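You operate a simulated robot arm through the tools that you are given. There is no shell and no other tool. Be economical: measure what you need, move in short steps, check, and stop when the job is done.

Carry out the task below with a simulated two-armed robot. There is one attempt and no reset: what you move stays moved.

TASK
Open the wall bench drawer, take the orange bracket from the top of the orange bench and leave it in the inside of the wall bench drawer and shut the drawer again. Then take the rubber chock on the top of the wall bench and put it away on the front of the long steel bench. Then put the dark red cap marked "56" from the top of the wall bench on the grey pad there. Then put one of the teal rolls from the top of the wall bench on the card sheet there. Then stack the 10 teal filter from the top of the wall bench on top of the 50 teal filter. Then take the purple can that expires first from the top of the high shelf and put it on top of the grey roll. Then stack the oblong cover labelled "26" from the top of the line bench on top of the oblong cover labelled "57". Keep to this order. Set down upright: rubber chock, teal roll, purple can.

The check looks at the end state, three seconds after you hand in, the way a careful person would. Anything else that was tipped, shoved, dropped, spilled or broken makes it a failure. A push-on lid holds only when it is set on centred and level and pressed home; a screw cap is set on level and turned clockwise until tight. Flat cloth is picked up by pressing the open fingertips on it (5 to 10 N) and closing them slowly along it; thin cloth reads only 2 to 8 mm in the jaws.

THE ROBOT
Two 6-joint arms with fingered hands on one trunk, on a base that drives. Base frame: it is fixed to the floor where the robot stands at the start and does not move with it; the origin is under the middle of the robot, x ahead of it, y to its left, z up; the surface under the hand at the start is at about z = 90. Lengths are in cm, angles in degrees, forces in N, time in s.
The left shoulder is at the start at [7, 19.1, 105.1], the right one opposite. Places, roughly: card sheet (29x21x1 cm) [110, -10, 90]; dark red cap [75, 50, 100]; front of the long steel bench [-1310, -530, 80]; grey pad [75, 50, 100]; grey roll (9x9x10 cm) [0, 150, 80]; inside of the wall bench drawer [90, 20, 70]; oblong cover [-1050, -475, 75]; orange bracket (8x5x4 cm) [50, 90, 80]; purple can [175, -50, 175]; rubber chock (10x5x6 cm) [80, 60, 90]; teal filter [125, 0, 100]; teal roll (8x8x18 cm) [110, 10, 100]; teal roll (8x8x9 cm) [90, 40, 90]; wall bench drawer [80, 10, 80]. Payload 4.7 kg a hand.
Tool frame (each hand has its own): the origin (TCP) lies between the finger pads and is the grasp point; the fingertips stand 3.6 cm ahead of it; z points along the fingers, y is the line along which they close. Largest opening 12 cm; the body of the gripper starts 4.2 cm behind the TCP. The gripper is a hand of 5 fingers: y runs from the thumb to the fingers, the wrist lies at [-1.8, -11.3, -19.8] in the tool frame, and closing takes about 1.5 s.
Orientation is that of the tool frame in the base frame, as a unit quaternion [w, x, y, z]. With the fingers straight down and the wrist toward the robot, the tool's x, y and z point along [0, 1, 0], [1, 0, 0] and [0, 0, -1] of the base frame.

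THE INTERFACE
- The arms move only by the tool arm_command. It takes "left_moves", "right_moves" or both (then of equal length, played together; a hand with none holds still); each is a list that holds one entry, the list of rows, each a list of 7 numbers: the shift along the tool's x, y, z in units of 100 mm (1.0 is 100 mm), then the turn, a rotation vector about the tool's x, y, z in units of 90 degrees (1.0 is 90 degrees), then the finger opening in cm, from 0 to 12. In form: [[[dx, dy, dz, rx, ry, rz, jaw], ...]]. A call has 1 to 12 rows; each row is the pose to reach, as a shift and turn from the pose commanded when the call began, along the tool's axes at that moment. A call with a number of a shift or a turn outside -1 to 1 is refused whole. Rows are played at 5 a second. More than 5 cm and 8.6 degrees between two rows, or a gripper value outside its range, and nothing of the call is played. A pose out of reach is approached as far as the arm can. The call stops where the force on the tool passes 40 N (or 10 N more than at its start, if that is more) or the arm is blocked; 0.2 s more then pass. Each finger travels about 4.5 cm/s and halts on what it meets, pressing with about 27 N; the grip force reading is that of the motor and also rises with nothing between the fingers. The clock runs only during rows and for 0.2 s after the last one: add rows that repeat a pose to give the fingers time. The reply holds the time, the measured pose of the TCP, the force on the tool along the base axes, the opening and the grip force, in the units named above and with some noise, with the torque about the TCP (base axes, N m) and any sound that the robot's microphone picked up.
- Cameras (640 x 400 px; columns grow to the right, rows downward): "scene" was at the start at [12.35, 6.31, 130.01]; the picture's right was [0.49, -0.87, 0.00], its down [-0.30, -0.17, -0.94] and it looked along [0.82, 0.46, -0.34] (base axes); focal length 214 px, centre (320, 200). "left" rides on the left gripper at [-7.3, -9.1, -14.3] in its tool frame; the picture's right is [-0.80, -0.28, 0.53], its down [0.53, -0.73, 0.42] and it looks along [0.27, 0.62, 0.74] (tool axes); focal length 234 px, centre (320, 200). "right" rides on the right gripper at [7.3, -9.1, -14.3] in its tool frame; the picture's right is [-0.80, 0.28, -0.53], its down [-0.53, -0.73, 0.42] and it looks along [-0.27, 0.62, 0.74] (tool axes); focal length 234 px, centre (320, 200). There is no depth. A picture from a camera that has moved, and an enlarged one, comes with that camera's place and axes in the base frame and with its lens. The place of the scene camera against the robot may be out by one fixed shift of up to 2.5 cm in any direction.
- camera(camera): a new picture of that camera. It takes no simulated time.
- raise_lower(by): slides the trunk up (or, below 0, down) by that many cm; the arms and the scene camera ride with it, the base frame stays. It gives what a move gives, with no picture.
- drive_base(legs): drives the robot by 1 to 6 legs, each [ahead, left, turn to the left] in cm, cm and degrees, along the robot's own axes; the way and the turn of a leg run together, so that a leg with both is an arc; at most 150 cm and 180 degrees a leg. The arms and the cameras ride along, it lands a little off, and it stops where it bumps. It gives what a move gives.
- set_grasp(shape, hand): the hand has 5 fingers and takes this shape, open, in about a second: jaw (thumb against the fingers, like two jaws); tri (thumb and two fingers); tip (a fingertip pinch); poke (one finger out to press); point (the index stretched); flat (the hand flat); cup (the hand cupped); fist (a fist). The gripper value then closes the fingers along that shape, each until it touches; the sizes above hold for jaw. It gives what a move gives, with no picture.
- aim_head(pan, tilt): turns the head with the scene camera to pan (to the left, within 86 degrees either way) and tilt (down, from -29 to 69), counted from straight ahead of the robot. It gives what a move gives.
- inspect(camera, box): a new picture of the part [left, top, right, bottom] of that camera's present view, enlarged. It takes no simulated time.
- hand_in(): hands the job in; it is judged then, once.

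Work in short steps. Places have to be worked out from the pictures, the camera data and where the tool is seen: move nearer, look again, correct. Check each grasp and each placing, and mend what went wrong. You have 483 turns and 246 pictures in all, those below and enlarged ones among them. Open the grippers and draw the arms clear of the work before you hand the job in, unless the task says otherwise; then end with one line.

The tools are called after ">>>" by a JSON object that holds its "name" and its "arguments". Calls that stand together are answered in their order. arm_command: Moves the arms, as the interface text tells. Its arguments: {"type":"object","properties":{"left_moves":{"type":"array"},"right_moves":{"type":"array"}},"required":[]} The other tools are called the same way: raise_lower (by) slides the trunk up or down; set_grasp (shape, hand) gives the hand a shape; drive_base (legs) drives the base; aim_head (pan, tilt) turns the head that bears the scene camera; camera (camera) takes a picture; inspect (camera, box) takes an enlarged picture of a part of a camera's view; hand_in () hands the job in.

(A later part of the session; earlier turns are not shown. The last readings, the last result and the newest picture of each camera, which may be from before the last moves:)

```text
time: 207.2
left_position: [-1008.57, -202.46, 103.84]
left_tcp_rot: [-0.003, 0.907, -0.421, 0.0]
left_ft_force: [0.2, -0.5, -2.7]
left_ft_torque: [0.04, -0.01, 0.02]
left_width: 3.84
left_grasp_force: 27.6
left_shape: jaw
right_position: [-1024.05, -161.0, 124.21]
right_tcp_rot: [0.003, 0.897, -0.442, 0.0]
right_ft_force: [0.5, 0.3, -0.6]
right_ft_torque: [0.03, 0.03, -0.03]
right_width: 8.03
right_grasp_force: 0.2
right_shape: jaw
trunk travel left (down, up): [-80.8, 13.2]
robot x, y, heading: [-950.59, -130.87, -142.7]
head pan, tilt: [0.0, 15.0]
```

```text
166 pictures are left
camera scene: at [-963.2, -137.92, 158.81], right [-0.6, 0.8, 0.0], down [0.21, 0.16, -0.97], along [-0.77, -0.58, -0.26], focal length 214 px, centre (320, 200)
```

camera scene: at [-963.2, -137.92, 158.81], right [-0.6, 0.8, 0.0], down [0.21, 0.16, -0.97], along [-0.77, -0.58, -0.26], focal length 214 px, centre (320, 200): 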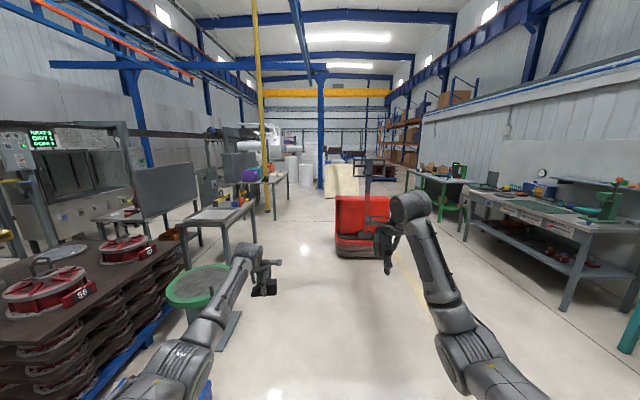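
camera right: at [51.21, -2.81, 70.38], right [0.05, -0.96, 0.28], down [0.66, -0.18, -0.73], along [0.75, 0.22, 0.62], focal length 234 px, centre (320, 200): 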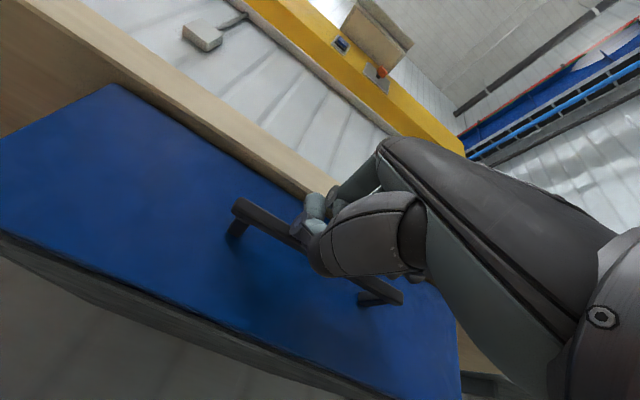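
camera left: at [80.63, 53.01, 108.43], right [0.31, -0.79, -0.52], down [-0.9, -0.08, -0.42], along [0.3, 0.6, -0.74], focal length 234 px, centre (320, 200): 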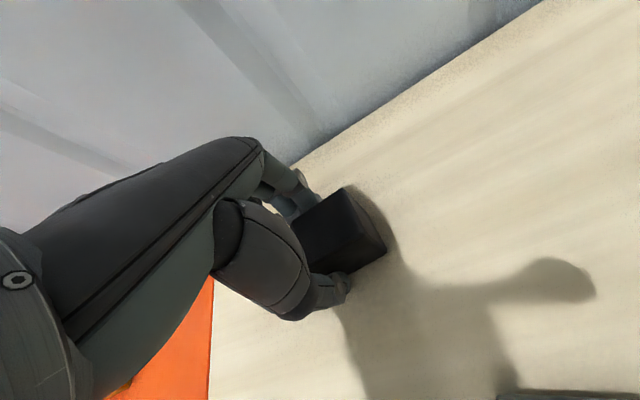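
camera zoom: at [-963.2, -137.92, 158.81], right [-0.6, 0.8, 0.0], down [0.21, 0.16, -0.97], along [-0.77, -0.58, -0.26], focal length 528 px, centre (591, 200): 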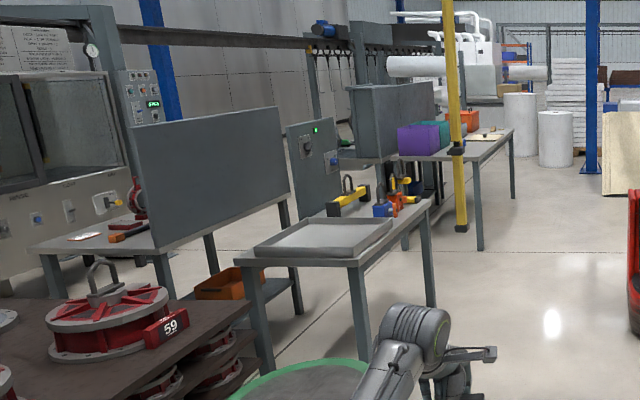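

The leg was slightly too long; I shorten it.

>>> {"name": "drive_base", "arguments": {"legs": [[148, 8, 0], [77, 3, 0], [75, 35, 0]]}}

>>> {"name": "camera", "arguments": {"camera": "scene"}}

```text
time: 222.4
left_position: [-1224.1, -420.22, 104.01]
left_tcp_rot: [-0.003, 0.907, -0.422, 0.0]
left_ft_force: [0.4, 0.4, -0.8]
left_ft_torque: [0.0, 0.02, 0.0]
left_width: 3.86
left_grasp_force: 26.9
left_shape: jaw
right_position: [-1239.32, -378.7, 124.12]
right_tcp_rot: [0.002, 0.895, -0.446, 0.0]
right_ft_force: [0.0, 0.3, 0.2]
right_ft_torque: [0.03, 0.04, -0.01]
right_width: 8.04
right_grasp_force: 0.1
right_shape: jaw
trunk travel left (down, up): [-80.8, 13.2]
robot x, y, heading: [-1166.34, -349.34, -142.9]
head pan, tilt: [0.0, 15.0]
```

```text
165 pictures are left
camera scene: at [-1178.48, -356.02, 158.82], right [-0.6, 0.8, 0.0], down [0.21, 0.16, -0.97], along [-0.77, -0.58, -0.26], focal length 214 px, centre (320, 200)
```

scene: 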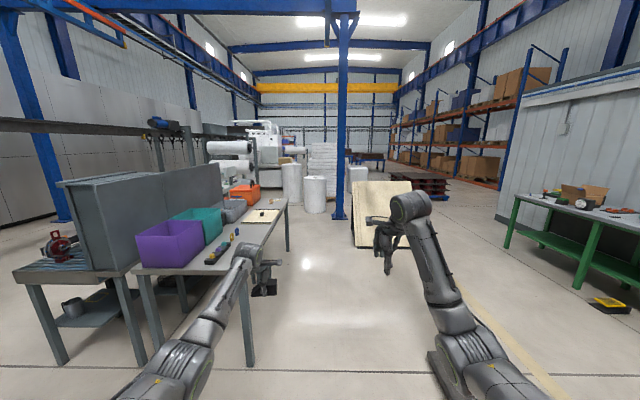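

I drive the remaining 2.3 m along the bench and turn left to face it.

>>> {"name": "drive_base", "arguments": {"legs": [[114, -8, 0], [114, -11, 0], [0, 0, 89.8]]}}

>>> {"name": "aim_head", "arguments": {"pan": 15, "tilt": 35}}

>>> {"name": "camera", "arguments": {"camera": "scene"}}

>>> {"name": "camera", "arguments": {"camera": "left"}}

```text
time: 237.8
left_position: [-1285.88, -527.0, 103.81]
left_tcp_rot: [-0.003, 0.932, 0.363, -0.001]
left_ft_force: [-0.5, -0.4, -2.4]
left_ft_torque: [0.02, 0.0, 0.0]
left_width: 3.83
left_grasp_force: 27.0
left_shape: jaw
right_position: [-1326.64, -544.04, 124.11]
right_tcp_rot: [0.002, 0.94, 0.34, 0.001]
right_ft_force: [0.3, 0.1, 1.1]
right_ft_torque: [0.01, -0.02, 0.03]
right_width: 8.02
right_grasp_force: 0.1
right_shape: jaw
trunk travel left (down, up): [-80.8, 13.2]
robot x, y, heading: [-1359.42, -472.44, -50.7]
head pan, tilt: [0.0, 15.0]
```

```text
time: 238.6
left_position: [-1285.67, -526.91, 103.82]
left_tcp_rot: [-0.002, 0.932, 0.363, -0.002]
left_ft_force: [0.1, 0.5, -1.9]
left_ft_torque: [0.02, 0.0, 0.0]
left_width: 3.85
left_grasp_force: 26.5
left_shape: jaw
right_position: [-1326.59, -543.96, 124.15]
right_tcp_rot: [0.001, 0.94, 0.34, 0.002]
right_ft_force: [-1.0, 0.2, -1.2]
right_ft_torque: [-0.02, -0.02, -0.01]
right_width: 8.03
right_grasp_force: 0.1
right_shape: jaw
trunk travel left (down, up): [-80.8, 13.2]
robot x, y, heading: [-1359.22, -472.55, -50.7]
head pan, tilt: [15.0, 35.0]
```

```text
164 pictures are left
camera scene: at [-1350.02, -479.56, 155.62], right [-0.58, -0.81, 0.0], down [-0.47, 0.33, -0.82], along [0.67, -0.48, -0.57], focal length 214 px, centre (320, 200)
```

scene: 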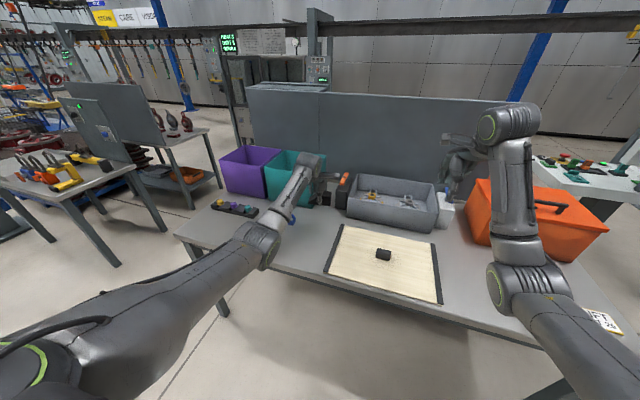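

```text
163 pictures are left
camera left: at [-1297.25, -525.19, 118.21], right [-0.78, -0.34, -0.52], down [-0.11, 0.9, -0.42], along [0.61, -0.27, -0.74], focal length 234 px, centre (320, 200)
```

left: 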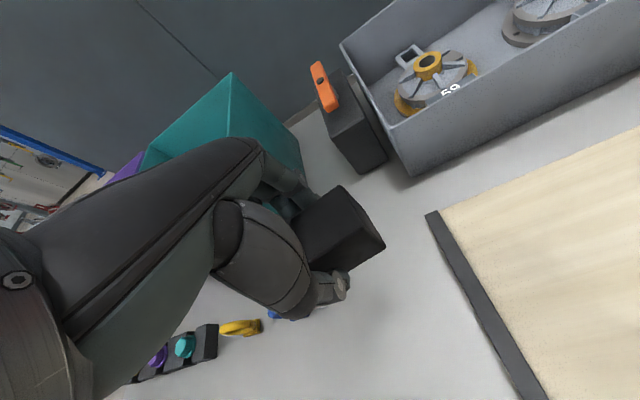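

The clear spot on the front strip, left of the wooden mat, is near [-1296,-516]. I back the base 15 cm to bring the chock over it and then lower.

>>> {"name": "drive_base", "arguments": {"legs": [[-15, 0, 0]]}}

>>> {"name": "arm_command", "arguments": {"left_moves": [[[0, 0, 0.4, 0, 0, 0, 2], [0, 0, 0.8, 0, 0, 0, 2], [0, 0, 1.0, 0, 0, 0, 2]]]}}

>>> {"name": "camera", "arguments": {"camera": "left"}}

>>> {"name": "camera", "arguments": {"camera": "scene"}}

```text
time: 240.0
left_position: [-1295.17, -515.72, 103.72]
left_tcp_rot: [-0.003, 0.932, 0.363, -0.002]
left_ft_force: [0.3, -0.6, -2.6]
left_ft_torque: [0.01, -0.07, -0.05]
left_width: 3.8
left_grasp_force: 27.0
left_shape: jaw
right_position: [-1335.94, -532.76, 123.98]
right_tcp_rot: [0.001, 0.941, 0.339, 0.001]
right_ft_force: [1.2, -0.1, -0.5]
right_ft_torque: [0.0, 0.02, -0.01]
right_width: 8.05
right_grasp_force: 0.0
right_shape: jaw
trunk travel left (down, up): [-80.8, 13.2]
robot x, y, heading: [-1369.12, -460.69, -50.8]
head pan, tilt: [15.0, 35.0]
```

```text
time: 240.8
left_position: [-1295.36, -515.48, 93.99]
left_tcp_rot: [-0.001, 0.932, 0.363, -0.002]
left_ft_force: [-0.8, 1.0, -2.1]
left_ft_torque: [0.03, -0.03, 0.01]
left_width: 3.81
left_grasp_force: 26.5
left_shape: jaw
right_position: [-1336.2, -532.57, 124.12]
right_tcp_rot: [0.002, 0.94, 0.34, 0.002]
right_ft_force: [0.2, -0.2, -0.1]
right_ft_torque: [0.01, -0.01, 0.04]
right_width: 8.04
right_grasp_force: 0.0
right_shape: jaw
trunk travel left (down, up): [-80.8, 13.2]
robot x, y, heading: [-1369.13, -460.7, -50.5]
head pan, tilt: [15.0, 35.0]
```

```text
162 pictures are left
camera left: at [-1306.74, -513.58, 108.32], right [-0.78, -0.34, -0.52], down [-0.11, 0.9, -0.42], along [0.61, -0.28, -0.74], focal length 234 px, centre (320, 200)
```

left: 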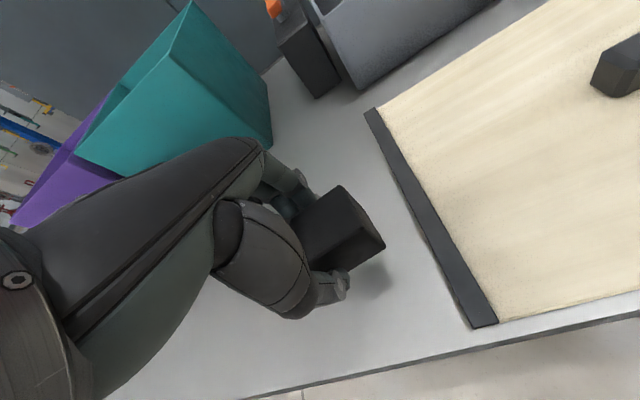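

```text
161 pictures are left
camera scene: at [-1359.57, -467.99, 155.63], right [-0.58, -0.81, 0.0], down [-0.47, 0.33, -0.82], along [0.67, -0.48, -0.57], focal length 214 px, centre (320, 200)
```

scene: 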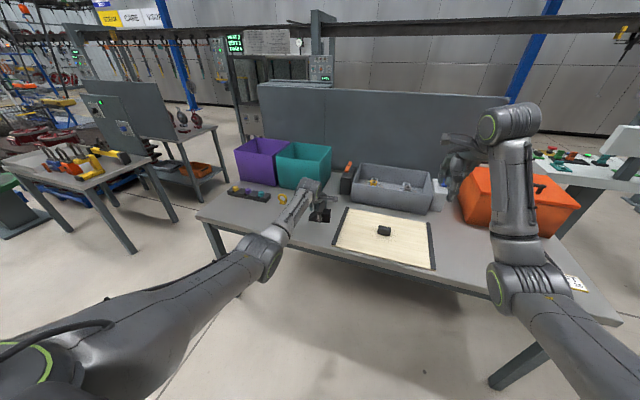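

Clear spot below. I lower to contact slowly.

>>> {"name": "arm_command", "arguments": {"left_moves": [[[0, 0, 0.3, 0, 0, 0, 2], [0, 0, 0.5, 0, 0, 0, 2], [0, 0, 0.6, 0, 0, 0, 2], [0, 0, 0.7, 0, 0, 0, 2], [0, 0, 0.75, 0, 0, 0, 2], [0, 0, 0.8, 0, 0, 0, 2]]]}}

>>> {"name": "camera", "arguments": {"camera": "left"}}

```text
time: 242.2
left_position: [-1295.45, -515.48, 86.09]
left_tcp_rot: [-0.001, 0.932, 0.363, -0.002]
left_ft_force: [0.1, 0.2, 2.4]
left_ft_torque: [-0.09, -0.11, -0.01]
left_width: 3.83
left_grasp_force: 26.9
left_shape: jaw
right_position: [-1336.18, -532.46, 124.28]
right_tcp_rot: [0.002, 0.94, 0.34, 0.001]
right_ft_force: [-0.3, 0.3, 0.0]
right_ft_torque: [0.01, -0.01, -0.01]
right_width: 8.02
right_grasp_force: 0.1
right_shape: jaw
trunk travel left (down, up): [-80.8, 13.2]
robot x, y, heading: [-1368.9, -460.88, -50.3]
head pan, tilt: [15.0, 35.0]
```

```text
160 pictures are left
camera left: at [-1306.86, -513.65, 100.39], right [-0.78, -0.34, -0.52], down [-0.11, 0.9, -0.42], along [0.61, -0.28, -0.74], focal length 234 px, centre (320, 200)
```

left: 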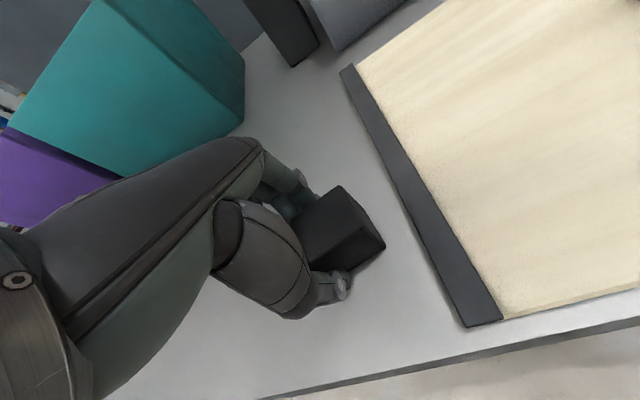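

It just touches (force rose). I open and lift away.

>>> {"name": "arm_command", "arguments": {"left_moves": [[[0, 0, 0.02, 0, 0, 0, 4.5], [0, 0, 0.02, 0, 0, 0, 6], [0, 0, 0.02, 0, 0, 0, 8], [0, 0, 0.02, 0, 0, 0, 9], [0, 0, 0.02, 0, 0, 0, 9], [0, 0, -0.2, 0, 0, 0, 9], [0, 0, -0.6, 0, 0, 0, 9], [0, 0, -1.0, 0, 0, 0, 9]]]}}

>>> {"name": "camera", "arguments": {"camera": "left"}}

```text
time: 244.0
left_position: [-1295.42, -515.42, 95.95]
left_tcp_rot: [-0.003, 0.932, 0.362, -0.003]
left_ft_force: [-0.5, -0.3, -0.3]
left_ft_torque: [0.01, 0.0, 0.0]
left_width: 8.98
left_grasp_force: 0.0
left_shape: jaw
right_position: [-1336.08, -532.52, 124.29]
right_tcp_rot: [0.002, 0.941, 0.339, 0.002]
right_ft_force: [0.4, 0.4, 0.1]
right_ft_torque: [-0.02, 0.03, 0.01]
right_width: 8.04
right_grasp_force: 0.1
right_shape: jaw
trunk travel left (down, up): [-80.8, 13.2]
robot x, y, heading: [-1368.9, -460.63, -50.5]
head pan, tilt: [15.0, 35.0]
```

```text
159 pictures are left
camera left: at [-1306.86, -513.61, 110.25], right [-0.78, -0.34, -0.52], down [-0.11, 0.9, -0.42], along [0.61, -0.27, -0.74], focal length 234 px, centre (320, 200)
```

left: 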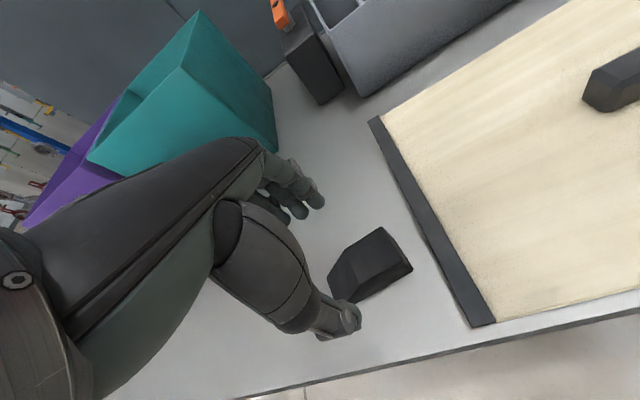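

The chock stands on the front of the bench. I lift the hand and retrace the route backward.

>>> {"name": "arm_command", "arguments": {"left_moves": [[[0, 0, -0.4, 0, 0, 0, 9], [0, 0, -0.8, 0, 0, 0, 9], [0, 0, -1.0, 0, 0, 0, 9]]]}}

>>> {"name": "drive_base", "arguments": {"legs": [[12, 0, 0], [0, 0, -92.4], [-114, 11, 0], [-114, 8, 0]]}}

```text
time: 244.8
left_position: [-1295.18, -515.56, 106.19]
left_tcp_rot: [-0.001, 0.932, 0.363, -0.002]
left_ft_force: [-1.0, -0.6, -0.6]
left_ft_torque: [-0.01, 0.0, 0.03]
left_width: 8.97
left_grasp_force: 0.0
left_shape: jaw
right_position: [-1336.23, -532.65, 124.14]
right_tcp_rot: [0.002, 0.941, 0.34, 0.002]
right_ft_force: [0.4, -0.1, -0.7]
right_ft_torque: [0.03, 0.01, -0.01]
right_width: 8.04
right_grasp_force: 0.0
right_shape: jaw
trunk travel left (down, up): [-80.8, 13.2]
robot x, y, heading: [-1369.37, -460.53, -50.6]
head pan, tilt: [15.0, 35.0]
```

```text
time: 261.0
left_position: [-1226.48, -418.0, 106.11]
left_tcp_rot: [-0.003, 0.912, -0.41, 0.0]
left_ft_force: [0.2, -0.7, 0.1]
left_ft_torque: [0.02, 0.04, 0.0]
left_width: 8.97
left_grasp_force: 0.1
left_shape: jaw
right_position: [-1242.95, -376.81, 124.27]
right_tcp_rot: [0.002, 0.901, -0.433, -0.001]
right_ft_force: [-0.3, 0.0, -0.2]
right_ft_torque: [0.03, 0.03, 0.0]
right_width: 7.99
right_grasp_force: 0.0
right_shape: jaw
trunk travel left (down, up): [-80.8, 13.2]
robot x, y, heading: [-1170.56, -344.8, -141.3]
head pan, tilt: [15.0, 35.0]
```

>>> {"name": "drive_base", "arguments": {"legs": [[0, 0, -1.6], [-79, -28, 0], [-112, -5, 0], [-113, -5, 0]]}}

```text
time: 276.6
left_position: [-1007.48, -200.4, 106.07]
left_tcp_rot: [-0.004, 0.906, -0.424, 0.0]
left_ft_force: [0.5, -0.5, 1.0]
left_ft_torque: [0.01, 0.01, 0.0]
left_width: 8.98
left_grasp_force: 0.1
left_shape: jaw
right_position: [-1022.51, -158.69, 124.09]
right_tcp_rot: [0.003, 0.895, -0.447, 0.001]
right_ft_force: [0.5, 0.1, 0.0]
right_ft_torque: [0.01, 0.0, 0.0]
right_width: 8.0
right_grasp_force: 0.0
right_shape: jaw
trunk travel left (down, up): [-80.8, 13.2]
robot x, y, heading: [-949.28, -129.4, -143.4]
head pan, tilt: [15.0, 35.0]
```

>>> {"name": "drive_base", "arguments": {"legs": [[-3.7, 57, 0], [-61, 37, 0], [0, 79, 0], [-130, 0, 0]]}}

>>> {"name": "aim_head", "arguments": {"pan": 0, "tilt": 25}}

>>> {"name": "camera", "arguments": {"camera": "scene"}}

```text
time: 293.3
left_position: [-748.58, -222.52, 106.13]
left_tcp_rot: [-0.003, 0.909, -0.417, 0.0]
left_ft_force: [0.2, 0.7, 0.1]
left_ft_torque: [0.01, 0.02, 0.01]
left_width: 8.98
left_grasp_force: 0.1
left_shape: jaw
right_position: [-764.25, -181.04, 124.06]
right_tcp_rot: [0.001, 0.898, -0.441, 0.0]
right_ft_force: [-0.3, -0.3, -0.3]
right_ft_torque: [0.03, 0.0, -0.03]
right_width: 8.03
right_grasp_force: 0.0
right_shape: jaw
trunk travel left (down, up): [-80.8, 13.2]
robot x, y, heading: [-691.11, -150.31, -142.5]
head pan, tilt: [15.0, 35.0]
```

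```text
time: 294.0
left_position: [-748.53, -222.47, 106.18]
left_tcp_rot: [-0.003, 0.909, -0.418, 0.0]
left_ft_force: [-0.6, -0.5, -0.2]
left_ft_torque: [0.07, -0.01, -0.02]
left_width: 9.01
left_grasp_force: 0.1
left_shape: jaw
right_position: [-764.13, -180.95, 124.09]
right_tcp_rot: [0.003, 0.897, -0.441, 0.0]
right_ft_force: [0.1, 0.2, -0.2]
right_ft_torque: [0.02, -0.02, 0.01]
right_width: 8.05
right_grasp_force: 0.1
right_shape: jaw
trunk travel left (down, up): [-80.8, 13.2]
robot x, y, heading: [-691.12, -150.7, -142.4]
head pan, tilt: [0.0, 25.0]
```

```text
158 pictures are left
camera scene: at [-703.3, -157.55, 157.19], right [-0.61, 0.79, 0.0], down [0.34, 0.26, -0.91], along [-0.72, -0.55, -0.42], focal length 214 px, centre (320, 200)
```

scene: 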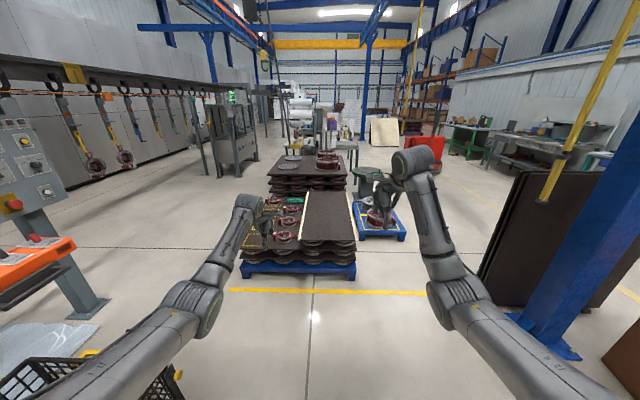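

Route clear. I continue back to the open area and then to the wall bench.

>>> {"name": "drive_base", "arguments": {"legs": [[0, 0, -0.7], [-100, 0, 0], [-100, 0, 0], [-120, -33, 0]]}}

>>> {"name": "drive_base", "arguments": {"legs": [[0, 0, 123.3], [140, 0, 0], [140, 0, 0], [130, 0, 0], [0, 0, 56.5]]}}

>>> {"name": "aim_head", "arguments": {"pan": 0, "tilt": 25}}

>>> {"name": "camera", "arguments": {"camera": "scene"}}

```text
time: 310.2
left_position: [-513.22, -4.32, 106.06]
left_tcp_rot: [-0.003, 0.906, -0.424, 0.001]
left_ft_force: [0.3, 0.3, 0.7]
left_ft_torque: [0.01, 0.0, 0.01]
left_width: 8.97
left_grasp_force: 0.1
left_shape: jaw
right_position: [-528.36, 37.4, 124.07]
right_tcp_rot: [0.002, 0.894, -0.448, 0.001]
right_ft_force: [0.5, -0.1, 0.2]
right_ft_torque: [0.02, -0.01, -0.03]
right_width: 8.06
right_grasp_force: 0.1
right_shape: jaw
trunk travel left (down, up): [-80.8, 13.2]
robot x, y, heading: [-454.96, 66.6, -143.4]
head pan, tilt: [0.0, 25.0]
```

```text
time: 338.1
left_position: [-3.66, 16.66, 106.19]
left_tcp_rot: [-0.001, 0.41, 0.912, -0.002]
left_ft_force: [0.9, 0.7, -0.1]
left_ft_torque: [0.02, 0.01, 0.0]
left_width: 9.01
left_grasp_force: 0.1
left_shape: jaw
right_position: [12.55, -24.75, 124.06]
right_tcp_rot: [0.0, 0.432, 0.902, 0.003]
right_ft_force: [-0.3, 0.3, 0.5]
right_ft_torque: [-0.02, 0.01, 0.01]
right_width: 8.02
right_grasp_force: 0.0
right_shape: jaw
trunk travel left (down, up): [-80.8, 13.2]
robot x, y, heading: [-59.75, -56.08, 38.5]
head pan, tilt: [0.0, 25.0]
```

```text
time: 338.7
left_position: [-3.7, 16.68, 106.21]
left_tcp_rot: [0.0, 0.41, 0.912, -0.004]
left_ft_force: [0.5, -0.3, 0.2]
left_ft_torque: [0.01, 0.02, 0.03]
left_width: 8.98
left_grasp_force: 0.2
left_shape: jaw
right_position: [12.58, -24.74, 124.1]
right_tcp_rot: [0.0, 0.433, 0.901, 0.002]
right_ft_force: [-0.3, 0.6, -0.5]
right_ft_torque: [0.0, -0.02, 0.01]
right_width: 8.04
right_grasp_force: 0.0
right_shape: jaw
trunk travel left (down, up): [-80.8, 13.2]
robot x, y, heading: [-60.14, -56.52, 38.6]
head pan, tilt: [0.0, 25.0]
```

```text
157 pictures are left
camera scene: at [-49.47, -45.73, 157.19], right [0.62, -0.78, 0.0], down [-0.33, -0.26, -0.91], along [0.71, 0.56, -0.42], focal length 214 px, centre (320, 200)
```

scene: 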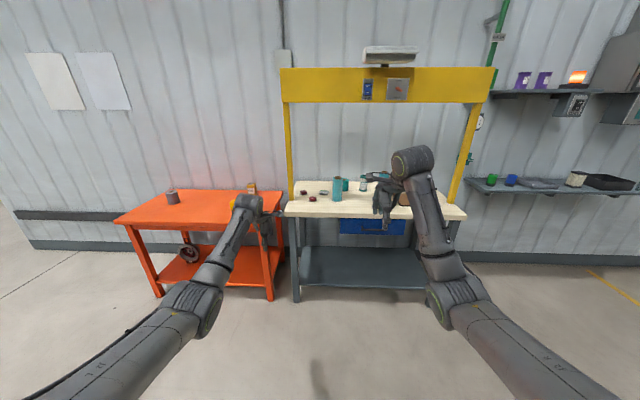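

Back at the wall bench. The cap "56" is near [60.4, 46] and the grey pad near [75.9, 47.5], beside a tall roll. I raise the left hand and drive up.

>>> {"name": "arm_command", "arguments": {"left_moves": [[[0, 0, -0.4, 0, 0, 0, 9], [0, 0, -0.8, 0, 0, 0, 9]]]}}

>>> {"name": "drive_base", "arguments": {"legs": [[0, -19, -1.5], [80, 0, 0]]}}

>>> {"name": "camera", "arguments": {"camera": "left"}}

>>> {"name": "aim_head", "arguments": {"pan": 10, "tilt": 45}}

>>> {"name": "camera", "arguments": {"camera": "scene"}}

```text
time: 339.3
left_position: [-3.93, 16.49, 114.26]
left_tcp_rot: [-0.001, 0.41, 0.912, -0.002]
left_ft_force: [-0.5, -0.4, 0.1]
left_ft_torque: [0.04, -0.03, 0.02]
left_width: 9.0
left_grasp_force: 0.2
left_shape: jaw
right_position: [12.5, -24.68, 124.15]
right_tcp_rot: [0.001, 0.434, 0.901, 0.002]
right_ft_force: [0.1, 0.7, 0.1]
right_ft_torque: [0.03, -0.02, 0.02]
right_width: 8.04
right_grasp_force: 0.1
right_shape: jaw
trunk travel left (down, up): [-80.8, 13.2]
robot x, y, heading: [-59.78, -56.13, 38.6]
head pan, tilt: [0.0, 25.0]
```

```text
time: 344.8
left_position: [73.82, 46.99, 114.21]
left_tcp_rot: [0.001, 0.424, 0.906, -0.002]
left_ft_force: [0.7, 0.4, -0.2]
left_ft_torque: [0.0, 0.02, -0.03]
left_width: 8.99
left_grasp_force: 0.1
left_shape: jaw
right_position: [89.08, 5.19, 124.21]
right_tcp_rot: [0.0, 0.447, 0.894, 0.002]
right_ft_force: [-0.3, 0.6, -0.1]
right_ft_torque: [0.02, 0.01, 0.01]
right_width: 8.03
right_grasp_force: 0.0
right_shape: jaw
trunk travel left (down, up): [-80.8, 13.2]
robot x, y, heading: [15.92, -24.15, 36.9]
head pan, tilt: [0.0, 25.0]
```

```text
156 pictures are left
camera left: at [71.45, 35.64, 128.51], right [0.3, -0.8, -0.52], down [-0.9, -0.06, -0.42], along [0.31, 0.6, -0.74], focal length 234 px, centre (320, 200)
```

left: 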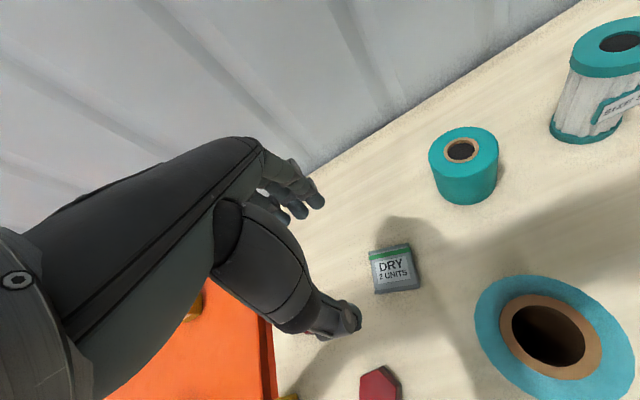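

```text
time: 345.6
left_position: [73.79, 47.03, 114.08]
left_tcp_rot: [-0.001, 0.425, 0.905, -0.003]
left_ft_force: [-0.1, 0.0, 0.7]
left_ft_torque: [0.01, -0.02, -0.02]
left_width: 9.0
left_grasp_force: 0.2
left_shape: jaw
right_position: [88.92, 5.11, 124.21]
right_tcp_rot: [0.0, 0.447, 0.895, 0.002]
right_ft_force: [-0.7, 0.2, 0.4]
right_ft_torque: [0.04, -0.02, 0.0]
right_width: 8.02
right_grasp_force: 0.0
right_shape: jaw
trunk travel left (down, up): [-80.8, 13.2]
robot x, y, heading: [16.12, -24.19, 36.5]
head pan, tilt: [10.0, 45.0]
```

```text
155 pictures are left
camera scene: at [24.54, -13.56, 154.14], right [0.73, -0.69, 0.0], down [-0.49, -0.51, -0.71], along [0.49, 0.51, -0.71], focal length 214 px, centre (320, 200)
```

scene: 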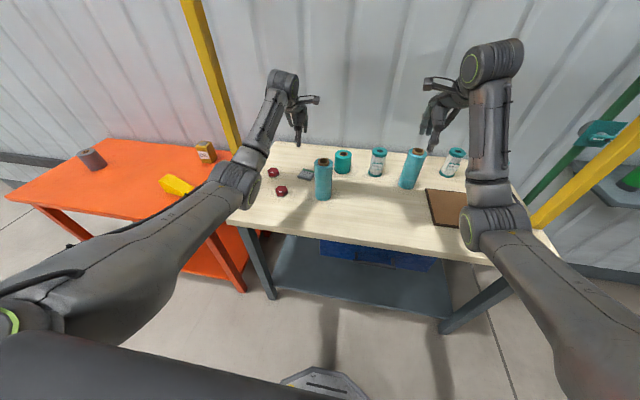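

I rotate the left hand 43° clockwise (so wrist and camera stay clear of the tall roll) while moving toward the cap.

>>> {"name": "arm_command", "arguments": {"left_moves": [[[0.1, -0.15, 0, 0, 0, 0.08, 9], [0.2, -0.3, 0, 0, 0, 0.16, 9], [0.35, -0.45, 0, 0, 0, 0.24, 9], [0.5, -0.65, 0, 0, 0, 0.32, 9], [0.65, -0.85, 0, 0, 0, 0.4, 9], [0.78, -1.0, 0, 0, 0, 0.478, 9]]]}}

>>> {"name": "camera", "arguments": {"camera": "left"}}

```text
time: 347.0
left_position: [60.9, 46.62, 114.12]
left_tcp_rot: [0.002, 0.727, 0.686, -0.003]
left_ft_force: [0.2, -0.7, -0.4]
left_ft_torque: [0.02, -0.03, 0.01]
left_width: 8.99
left_grasp_force: 0.1
left_shape: jaw
right_position: [88.97, 5.06, 124.26]
right_tcp_rot: [0.0, 0.447, 0.894, 0.002]
right_ft_force: [1.0, 0.0, 0.3]
right_ft_torque: [-0.01, -0.01, -0.04]
right_width: 8.03
right_grasp_force: 0.1
right_shape: jaw
trunk travel left (down, up): [-80.8, 13.2]
robot x, y, heading: [15.4, -24.22, 36.7]
head pan, tilt: [10.0, 45.0]
```

```text
154 pictures are left
camera left: at [51.41, 40.06, 128.37], right [-0.33, -0.79, -0.52], down [-0.7, 0.57, -0.43], along [0.63, 0.23, -0.74], focal length 234 px, centre (320, 200)
```

left: 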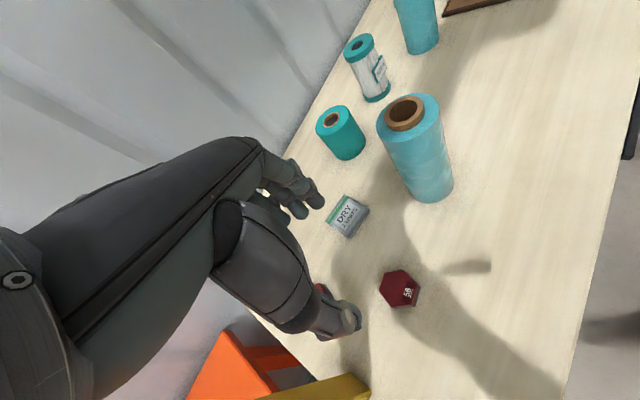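

>>> {"name": "inspect", "arguments": {"camera": "left", "box": [310, 180, 430, 320]}}

```text
2.86 times, centred on (370, 250) of left
camera zoom: at [51.41, 40.06, 128.37], right [-0.33, -0.79, -0.52], down [-0.7, 0.57, -0.43], along [0.63, 0.23, -0.74], focal length 669 px, centre (177, 57)
```

zoom: 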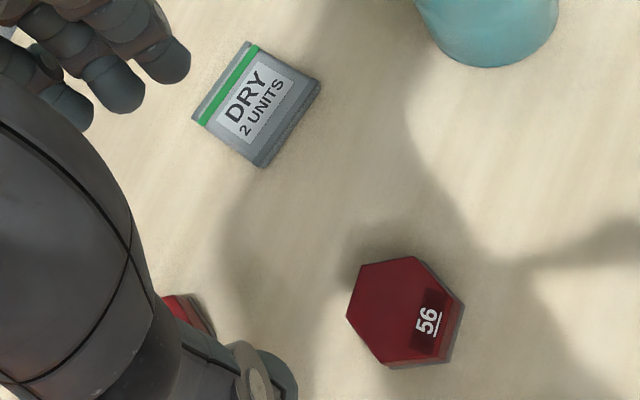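

The cap's flats face about -17°, so I turn 14° more, centre on it and descend to z≈104.

>>> {"name": "arm_command", "arguments": {"left_moves": [[[-0.03, -0.05, 0.35, 0, 0, 0.076, 9], [-0.066, -0.096, 0.7, 0, 0, 0.152, 9], [-0.066, -0.096, 1.0, 0, 0, 0.152, 9]]]}}

>>> {"name": "camera", "arguments": {"camera": "left"}}

```text
time: 347.8
left_position: [60.12, 46.04, 104.31]
left_tcp_rot: [0.0, 0.804, 0.595, -0.002]
left_ft_force: [0.1, 0.4, -0.3]
left_ft_torque: [0.0, -0.01, 0.0]
left_width: 8.98
left_grasp_force: 0.0
left_shape: jaw
right_position: [89.12, 5.19, 124.06]
right_tcp_rot: [-0.001, 0.447, 0.894, 0.001]
right_ft_force: [-0.3, -0.6, 0.2]
right_ft_torque: [-0.01, 0.04, 0.0]
right_width: 8.03
right_grasp_force: 0.0
right_shape: jaw
trunk travel left (down, up): [-80.8, 13.2]
robot x, y, heading: [15.27, -24.36, 36.6]
head pan, tilt: [10.0, 45.0]
```

```text
152 pictures are left
camera left: at [49.23, 41.78, 118.56], right [-0.5, -0.69, -0.52], down [-0.55, 0.72, -0.43], along [0.67, 0.07, -0.74], focal length 234 px, centre (320, 200)
```

left: 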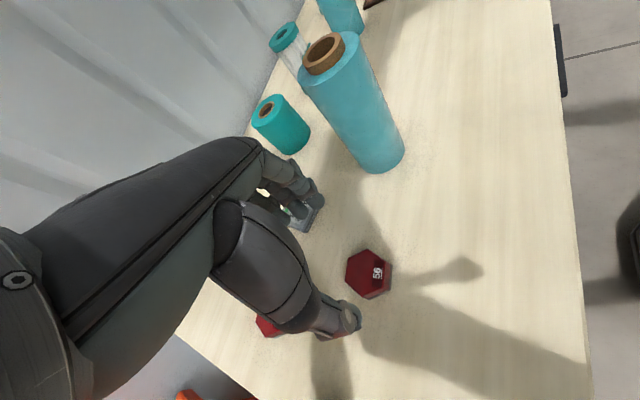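

Cap is ~1 cm off in tool x. I correct and descend to TCP z≈94.

>>> {"name": "arm_command", "arguments": {"left_moves": [[[0.08, 0.03, 0.35, 0, 0, 0, 9], [0.08, 0.03, 0.7, 0, 0, 0, 9], [0.08, 0.03, 1.0, 0, 0, 0, 9]]]}}

>>> {"name": "camera", "arguments": {"camera": "left"}}

```text
time: 348.6
left_position: [60.53, 46.66, 94.37]
left_tcp_rot: [0.001, 0.803, 0.596, -0.003]
left_ft_force: [0.3, -0.4, 0.6]
left_ft_torque: [-0.01, 0.02, -0.01]
left_width: 8.99
left_grasp_force: 0.0
left_shape: jaw
right_position: [89.02, 5.18, 124.08]
right_tcp_rot: [0.0, 0.448, 0.894, 0.002]
right_ft_force: [-0.3, -0.5, -0.5]
right_ft_torque: [0.01, 0.01, 0.01]
right_width: 8.01
right_grasp_force: 0.0
right_shape: jaw
trunk travel left (down, up): [-80.8, 13.2]
robot x, y, heading: [15.88, -24.16, 36.8]
head pan, tilt: [10.0, 45.0]
```

```text
151 pictures are left
camera left: at [49.72, 42.43, 108.65], right [-0.5, -0.69, -0.52], down [-0.55, 0.72, -0.43], along [0.67, 0.07, -0.74], focal length 234 px, centre (320, 200)
```

left: 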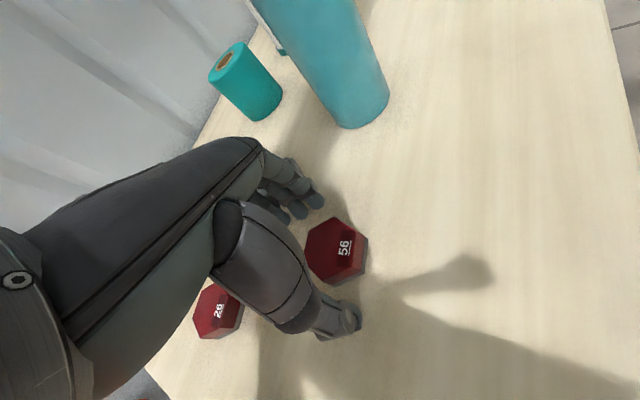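

Centred. I close on the cap and lift.

>>> {"name": "arm_command", "arguments": {"left_moves": [[[0.02, 0, 0.02, 0, 0, 0, 7], [0.02, 0, 0.02, 0, 0, 0, 5], [0.02, 0, 0.02, 0, 0, 0, 3], [0.02, 0, 0.02, 0, 0, 0, 2], [0.02, 0, 0.02, 0, 0, 0, 2], [0.02, 0, 0.02, 0, 0, 0, 2], [0.02, 0, 0.02, 0, 0, 0, 2], [0.02, 0, 0.02, 0, 0, 0, 2]]]}}

>>> {"name": "arm_command", "arguments": {"left_moves": [[[0, 0, -0.3, 0, 0, 0, 2], [0, 0, -0.6, 0, 0, 0, 2], [0, 0, -0.9, 0, 0, 0, 2]]]}}

>>> {"name": "camera", "arguments": {"camera": "left"}}

```text
time: 350.4
left_position: [60.67, 46.76, 94.08]
left_tcp_rot: [0.001, 0.804, 0.595, -0.002]
left_ft_force: [-1.2, 0.5, 0.6]
left_ft_torque: [-0.02, -0.03, -0.02]
left_width: 4.05
left_grasp_force: 27.3
left_shape: jaw
right_position: [89.04, 5.16, 124.21]
right_tcp_rot: [0.0, 0.447, 0.895, 0.002]
right_ft_force: [0.3, -0.2, 0.4]
right_ft_torque: [-0.02, 0.05, 0.04]
right_width: 8.01
right_grasp_force: 0.0
right_shape: jaw
trunk travel left (down, up): [-80.8, 13.2]
robot x, y, heading: [15.32, -24.11, 36.4]
head pan, tilt: [10.0, 45.0]
```

```text
time: 351.2
left_position: [60.5, 46.6, 103.0]
left_tcp_rot: [0.001, 0.804, 0.595, -0.002]
left_ft_force: [-0.3, -0.3, -2.7]
left_ft_torque: [-0.01, -0.05, -0.01]
left_width: 4.03
left_grasp_force: 27.3
left_shape: jaw
right_position: [88.94, 5.27, 124.19]
right_tcp_rot: [0.0, 0.446, 0.895, 0.002]
right_ft_force: [0.6, -0.2, 0.6]
right_ft_torque: [-0.02, 0.03, -0.03]
right_width: 8.04
right_grasp_force: 0.1
right_shape: jaw
trunk travel left (down, up): [-80.8, 13.2]
robot x, y, heading: [15.94, -24.64, 37.0]
head pan, tilt: [10.0, 45.0]
```

```text
150 pictures are left
camera left: at [49.83, 42.49, 117.27], right [-0.5, -0.69, -0.52], down [-0.55, 0.72, -0.43], along [0.67, 0.07, -0.74], focal length 234 px, centre (320, 200)
```

left: 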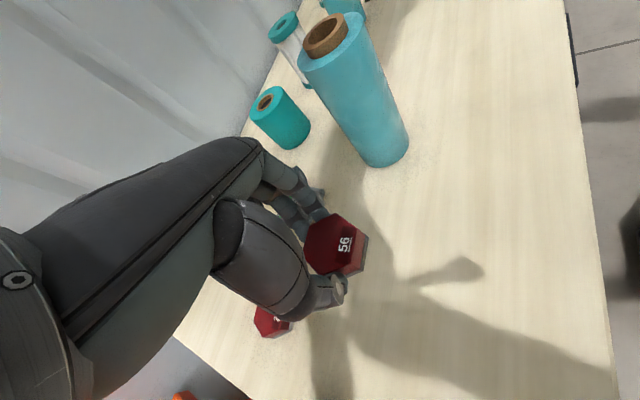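

The cap is held. I carry it over the grey pad.

>>> {"name": "arm_command", "arguments": {"left_moves": [[[0.12, 0.35, 0, 0, 0, 0, 2], [0.24, 0.7, 0, 0, 0, 0, 2], [0.35, 1.0, 0, 0, 0, 0, 2], [0.35, 1.0, 0, 0, 0, 0, 2]]]}}

>>> {"name": "camera", "arguments": {"camera": "left"}}

>>> {"name": "inspect", "arguments": {"camera": "scene", "box": [240, 80, 400, 220]}}

```text
time: 352.2
left_position: [71.26, 47.36, 102.79]
left_tcp_rot: [0.001, 0.803, 0.596, -0.003]
left_ft_force: [-1.5, -0.4, -2.6]
left_ft_torque: [0.01, -0.01, 0.0]
left_width: 4.03
left_grasp_force: 26.7
left_shape: jaw
right_position: [88.98, 5.24, 124.18]
right_tcp_rot: [0.0, 0.447, 0.895, 0.002]
right_ft_force: [1.0, 0.6, -0.2]
right_ft_torque: [0.0, 0.03, -0.02]
right_width: 8.03
right_grasp_force: 0.0
right_shape: jaw
trunk travel left (down, up): [-80.8, 13.2]
robot x, y, heading: [15.66, -24.03, 36.7]
head pan, tilt: [10.0, 45.0]
```

```text
149 pictures are left
camera left: at [60.41, 43.11, 117.15], right [-0.5, -0.69, -0.52], down [-0.55, 0.72, -0.43], along [0.67, 0.07, -0.74], focal length 234 px, centre (320, 200)
```

left: 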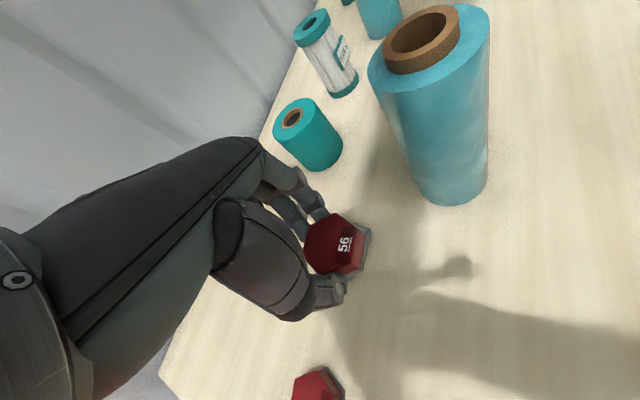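

```text
2.86 times, centred on (320, 150) of scene
camera zoom: at [24.48, -13.48, 154.13], right [0.73, -0.69, 0.0], down [-0.48, -0.52, -0.71], along [0.48, 0.51, -0.71], focal length 613 px, centre (320, 343)
```

zoom: 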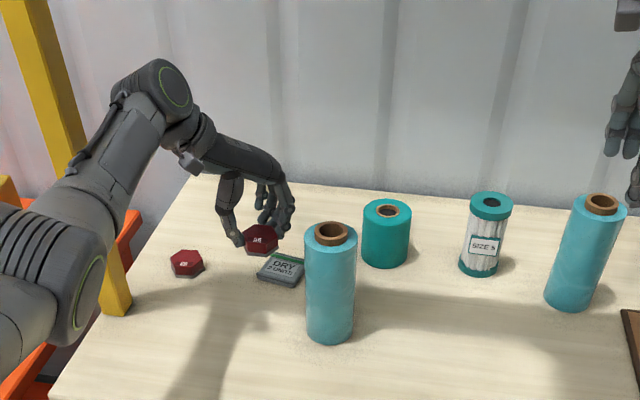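

>>> {"name": "arm_command", "arguments": {"left_moves": [[[0.08, 0.2, 0.1, 0, 0, 0, 2], [0.15, 0.4, 0.3, 0, 0, 0, 2], [0.15, 0.4, 0.4, 0, 0, 0, 2]]]}}

>>> {"name": "inspect", "arguments": {"camera": "left", "box": [270, 170, 450, 310]}}

>>> {"name": "inspect", "arguments": {"camera": "scene", "box": [260, 120, 360, 200]}}

```text
time: 353.0
left_position: [72.93, 46.6, 100.56]
left_tcp_rot: [0.002, 0.803, 0.596, -0.002]
left_ft_force: [0.1, 0.0, -2.6]
left_ft_torque: [0.03, 0.0, -0.01]
left_width: 4.03
left_grasp_force: 27.7
left_shape: jaw
left hand out of reach, approached as far as the arm can: row 1, 2, 3
right_position: [88.92, 5.16, 124.25]
right_tcp_rot: [0.0, 0.446, 0.895, 0.002]
right_ft_force: [-0.4, -0.5, -1.0]
right_ft_torque: [-0.02, 0.03, 0.02]
right_width: 8.03
right_grasp_force: 0.0
right_shape: jaw
trunk travel left (down, up): [-80.8, 13.2]
robot x, y, heading: [15.92, -23.74, 36.8]
head pan, tilt: [10.0, 45.0]
```

```text
2.86 times, centred on (360, 240) of left
camera zoom: at [62.26, 42.4, 114.94], right [-0.5, -0.69, -0.52], down [-0.55, 0.72, -0.43], along [0.67, 0.07, -0.74], focal length 669 px, centre (206, 86)
```

zoom: 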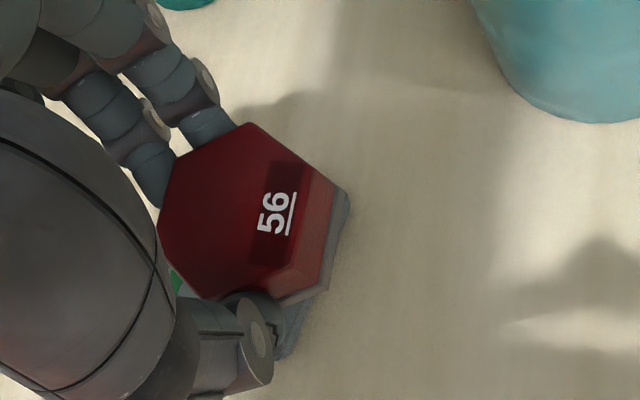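

```text
5.00 times, centred on (310, 160) of scene
camera zoom: at [24.46, -13.47, 154.13], right [0.73, -0.69, 0.0], down [-0.48, -0.52, -0.71], along [0.48, 0.51, -0.71], focal length 1072 px, centre (370, 400)
```

zoom: 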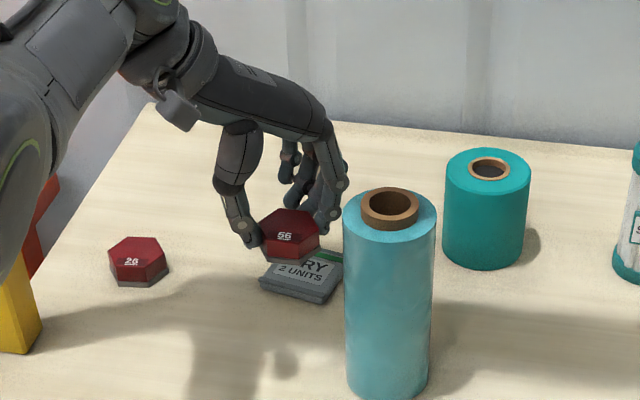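

The arm is at its reach limit; the pad centre is [75.6, 47.9]. I nudge the base forward 4 cm.

>>> {"name": "drive_base", "arguments": {"legs": [[4, -0.7, 0]]}}

```text
time: 353.9
left_position: [76.22, 48.15, 101.16]
left_tcp_rot: [0.002, 0.804, 0.595, 0.001]
left_ft_force: [-1.5, 0.5, -2.5]
left_ft_torque: [0.03, -0.05, 0.02]
left_width: 4.01
left_grasp_force: 27.4
left_shape: jaw
right_position: [91.99, 6.75, 124.7]
right_tcp_rot: [0.001, 0.446, 0.895, 0.005]
right_ft_force: [0.0, -1.3, 1.3]
right_ft_torque: [0.03, -0.08, -0.03]
right_width: 8.01
right_grasp_force: 0.0
right_shape: jaw
trunk travel left (down, up): [-80.8, 13.2]
robot x, y, heading: [19.4, -22.58, 36.7]
head pan, tilt: [10.0, 45.0]
```

>>> {"name": "arm_command", "arguments": {"left_moves": [[[-0.08, -0.06, 0.1, 0, 0, 0, 2], [-0.08, -0.06, 0.25, 0, 0, 0, 2], [-0.08, -0.06, 0.4, 0, 0, 0, 2]]]}}

>>> {"name": "inspect", "arguments": {"camera": "left", "box": [270, 170, 450, 310]}}

>>> {"name": "inspect", "arguments": {"camera": "scene", "box": [250, 120, 350, 200]}}

```text
time: 354.7
left_position: [76.0, 47.79, 96.38]
left_tcp_rot: [0.002, 0.803, 0.596, -0.004]
left_ft_force: [-0.5, 0.3, -2.9]
left_ft_torque: [-0.01, 0.01, 0.0]
left_width: 4.0
left_grasp_force: 27.0
left_shape: jaw
left hand out of reach, approached as far as the arm can: row 1
right_position: [92.82, 7.13, 123.99]
right_tcp_rot: [0.0, 0.446, 0.895, 0.0]
right_ft_force: [0.2, 0.5, 0.3]
right_ft_torque: [0.0, 0.03, 0.0]
right_width: 8.04
right_grasp_force: 0.1
right_shape: jaw
trunk travel left (down, up): [-80.8, 13.2]
robot x, y, heading: [18.95, -22.15, 36.7]
head pan, tilt: [10.0, 45.0]
```

```text
2.86 times, centred on (360, 240) of left
camera zoom: at [65.19, 43.61, 110.79], right [-0.5, -0.69, -0.52], down [-0.55, 0.72, -0.43], along [0.67, 0.07, -0.74], focal length 669 px, centre (206, 86)
```

zoom: 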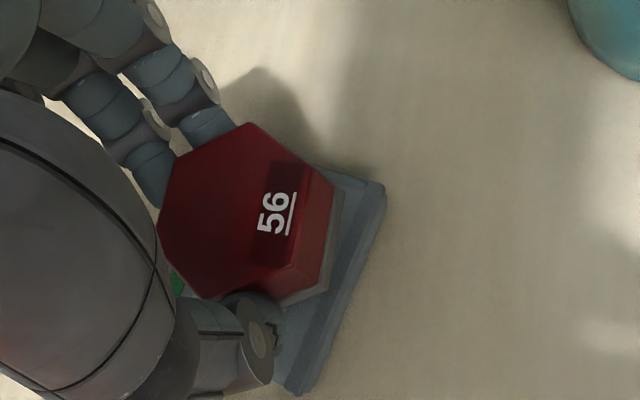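

```text
5.00 times, centred on (300, 160) of scene
camera zoom: at [28.32, -11.59, 154.1], right [0.73, -0.69, 0.0], down [-0.49, -0.52, -0.71], along [0.48, 0.51, -0.71], focal length 1072 px, centre (420, 400)
```

zoom: 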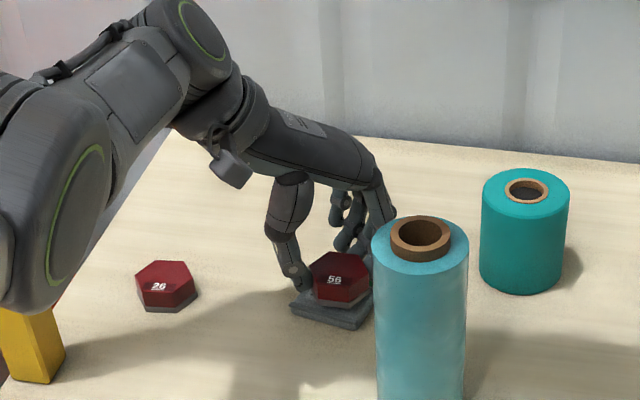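

Well centred over the pad. I lower the last centimetre to contact.

>>> {"name": "arm_command", "arguments": {"left_moves": [[[0, -0.03, 0.05, 0, 0, 0, 2], [0, -0.03, 0.08, 0, 0, 0, 2], [0, -0.03, 0.11, 0, 0, 0, 2], [0, -0.03, 0.13, 0, 0, 0, 2]]]}}

```text
time: 355.7
left_position: [75.33, 47.86, 95.44]
left_tcp_rot: [0.002, 0.804, 0.595, -0.001]
left_ft_force: [0.9, 0.7, -0.1]
left_ft_torque: [0.01, -0.06, 0.02]
left_width: 4.0
left_grasp_force: 27.2
left_shape: jaw
right_position: [92.59, 7.0, 124.27]
right_tcp_rot: [0.001, 0.446, 0.895, 0.003]
right_ft_force: [0.8, 0.1, -0.9]
right_ft_torque: [0.01, 0.03, 0.03]
right_width: 8.06
right_grasp_force: 0.0
right_shape: jaw
trunk travel left (down, up): [-80.8, 13.2]
robot x, y, heading: [19.34, -22.81, 36.5]
head pan, tilt: [10.0, 45.0]
```

Contact begins. I open the fingers and rise.

>>> {"name": "arm_command", "arguments": {"left_moves": [[[0, 0, 0.02, 0, 0, 0, 4.5], [0, 0, 0.02, 0, 0, 0, 6], [0, 0, 0.02, 0, 0, 0, 8], [0, 0, 0.02, 0, 0, 0, 9], [0, 0, 0.02, 0, 0, 0, 9], [0, 0, -0.3, 0, 0, 0, 9], [0, 0, -0.6, 0, 0, 0, 9], [0, 0, -0.9, 0, 0, 0, 9]]]}}

>>> {"name": "camera", "arguments": {"camera": "left"}}

>>> {"name": "inspect", "arguments": {"camera": "scene", "box": [250, 120, 350, 200]}}

```text
time: 357.5
left_position: [76.73, 48.89, 104.24]
left_tcp_rot: [0.001, 0.803, 0.596, -0.005]
left_ft_force: [0.5, -0.5, 0.0]
left_ft_torque: [0.0, -0.02, 0.01]
left_width: 8.98
left_grasp_force: 0.0
left_shape: jaw
left hand out of reach, approached as far as the arm can: row 6, 7, 8
right_position: [92.58, 6.95, 124.14]
right_tcp_rot: [0.0, 0.446, 0.895, 0.002]
right_ft_force: [-0.5, 0.2, -0.3]
right_ft_torque: [0.01, 0.03, -0.02]
right_width: 8.05
right_grasp_force: 0.0
right_shape: jaw
trunk travel left (down, up): [-80.8, 13.2]
robot x, y, heading: [18.98, -22.35, 36.7]
head pan, tilt: [10.0, 45.0]
```

```text
143 pictures are left
camera left: at [65.87, 44.68, 118.58], right [-0.5, -0.69, -0.52], down [-0.55, 0.72, -0.43], along [0.67, 0.07, -0.74], focal length 234 px, centre (320, 200)
```

left: 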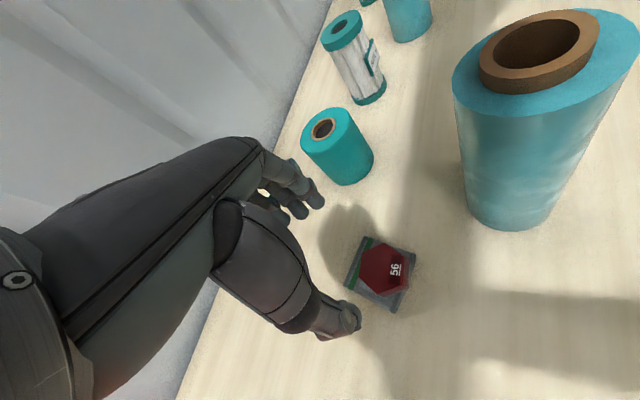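

```text
5.00 times, centred on (300, 160) of scene
camera zoom: at [28.05, -11.82, 154.14], right [0.73, -0.69, 0.0], down [-0.48, -0.51, -0.71], along [0.48, 0.52, -0.71], focal length 1072 px, centre (420, 400)
```

zoom: 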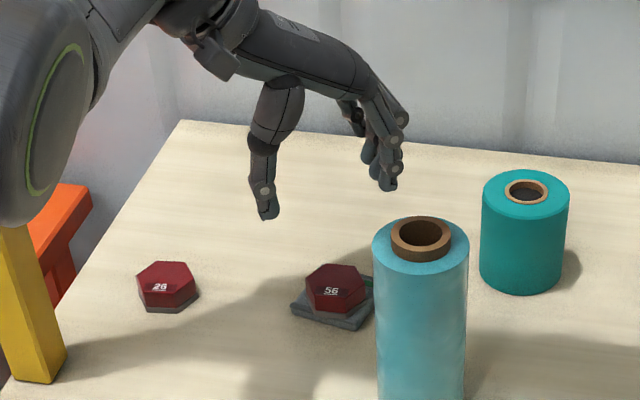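

The cap sits centred on the pad. I withdraw the left hand away from the tall roll (toward the thumb side) and upward.

>>> {"name": "arm_command", "arguments": {"left_moves": [[[0, -0.35, -0.05, 0, 0, 0, 9], [0, -0.7, -0.1, 0, 0, 0, 9], [0, -1.0, -0.3, 0, 0, 0, 9], [0, -1.0, -0.6, 0, 0, 0, 9], [0, -1.0, -1.0, 0, 0, 0, 9]]]}}

>>> {"name": "camera", "arguments": {"camera": "scene"}}

```text
time: 358.7
left_position: [71.34, 55.5, 114.03]
left_tcp_rot: [-0.001, 0.804, 0.595, -0.004]
left_ft_force: [-0.5, -0.2, 0.1]
left_ft_torque: [0.03, 0.01, -0.03]
left_width: 9.01
left_grasp_force: 0.1
left_shape: jaw
left hand out of reach, approached as far as the arm can: row 1, 2, 3, 4, 5
right_position: [93.08, 6.71, 124.04]
right_tcp_rot: [-0.001, 0.447, 0.894, 0.003]
right_ft_force: [0.6, -0.4, -0.6]
right_ft_torque: [0.0, 0.03, 0.03]
right_width: 8.04
right_grasp_force: 0.0
right_shape: jaw
trunk travel left (down, up): [-80.8, 13.2]
robot x, y, heading: [19.11, -22.5, 36.5]
head pan, tilt: [10.0, 45.0]
```

```text
141 pictures are left
camera scene: at [28.66, -12.06, 154.1], right [0.73, -0.69, 0.0], down [-0.49, -0.51, -0.71], along [0.48, 0.52, -0.71], focal length 214 px, centre (320, 200)
```

scene: 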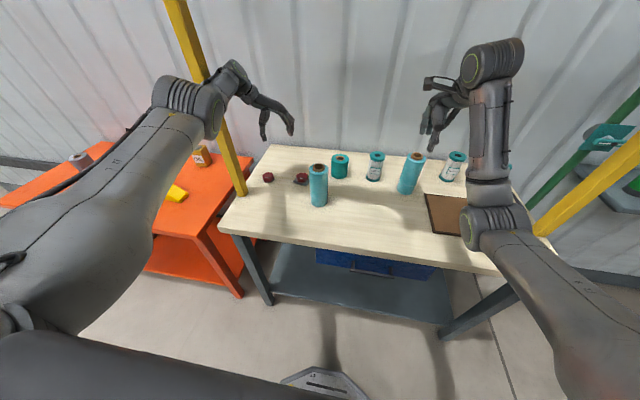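

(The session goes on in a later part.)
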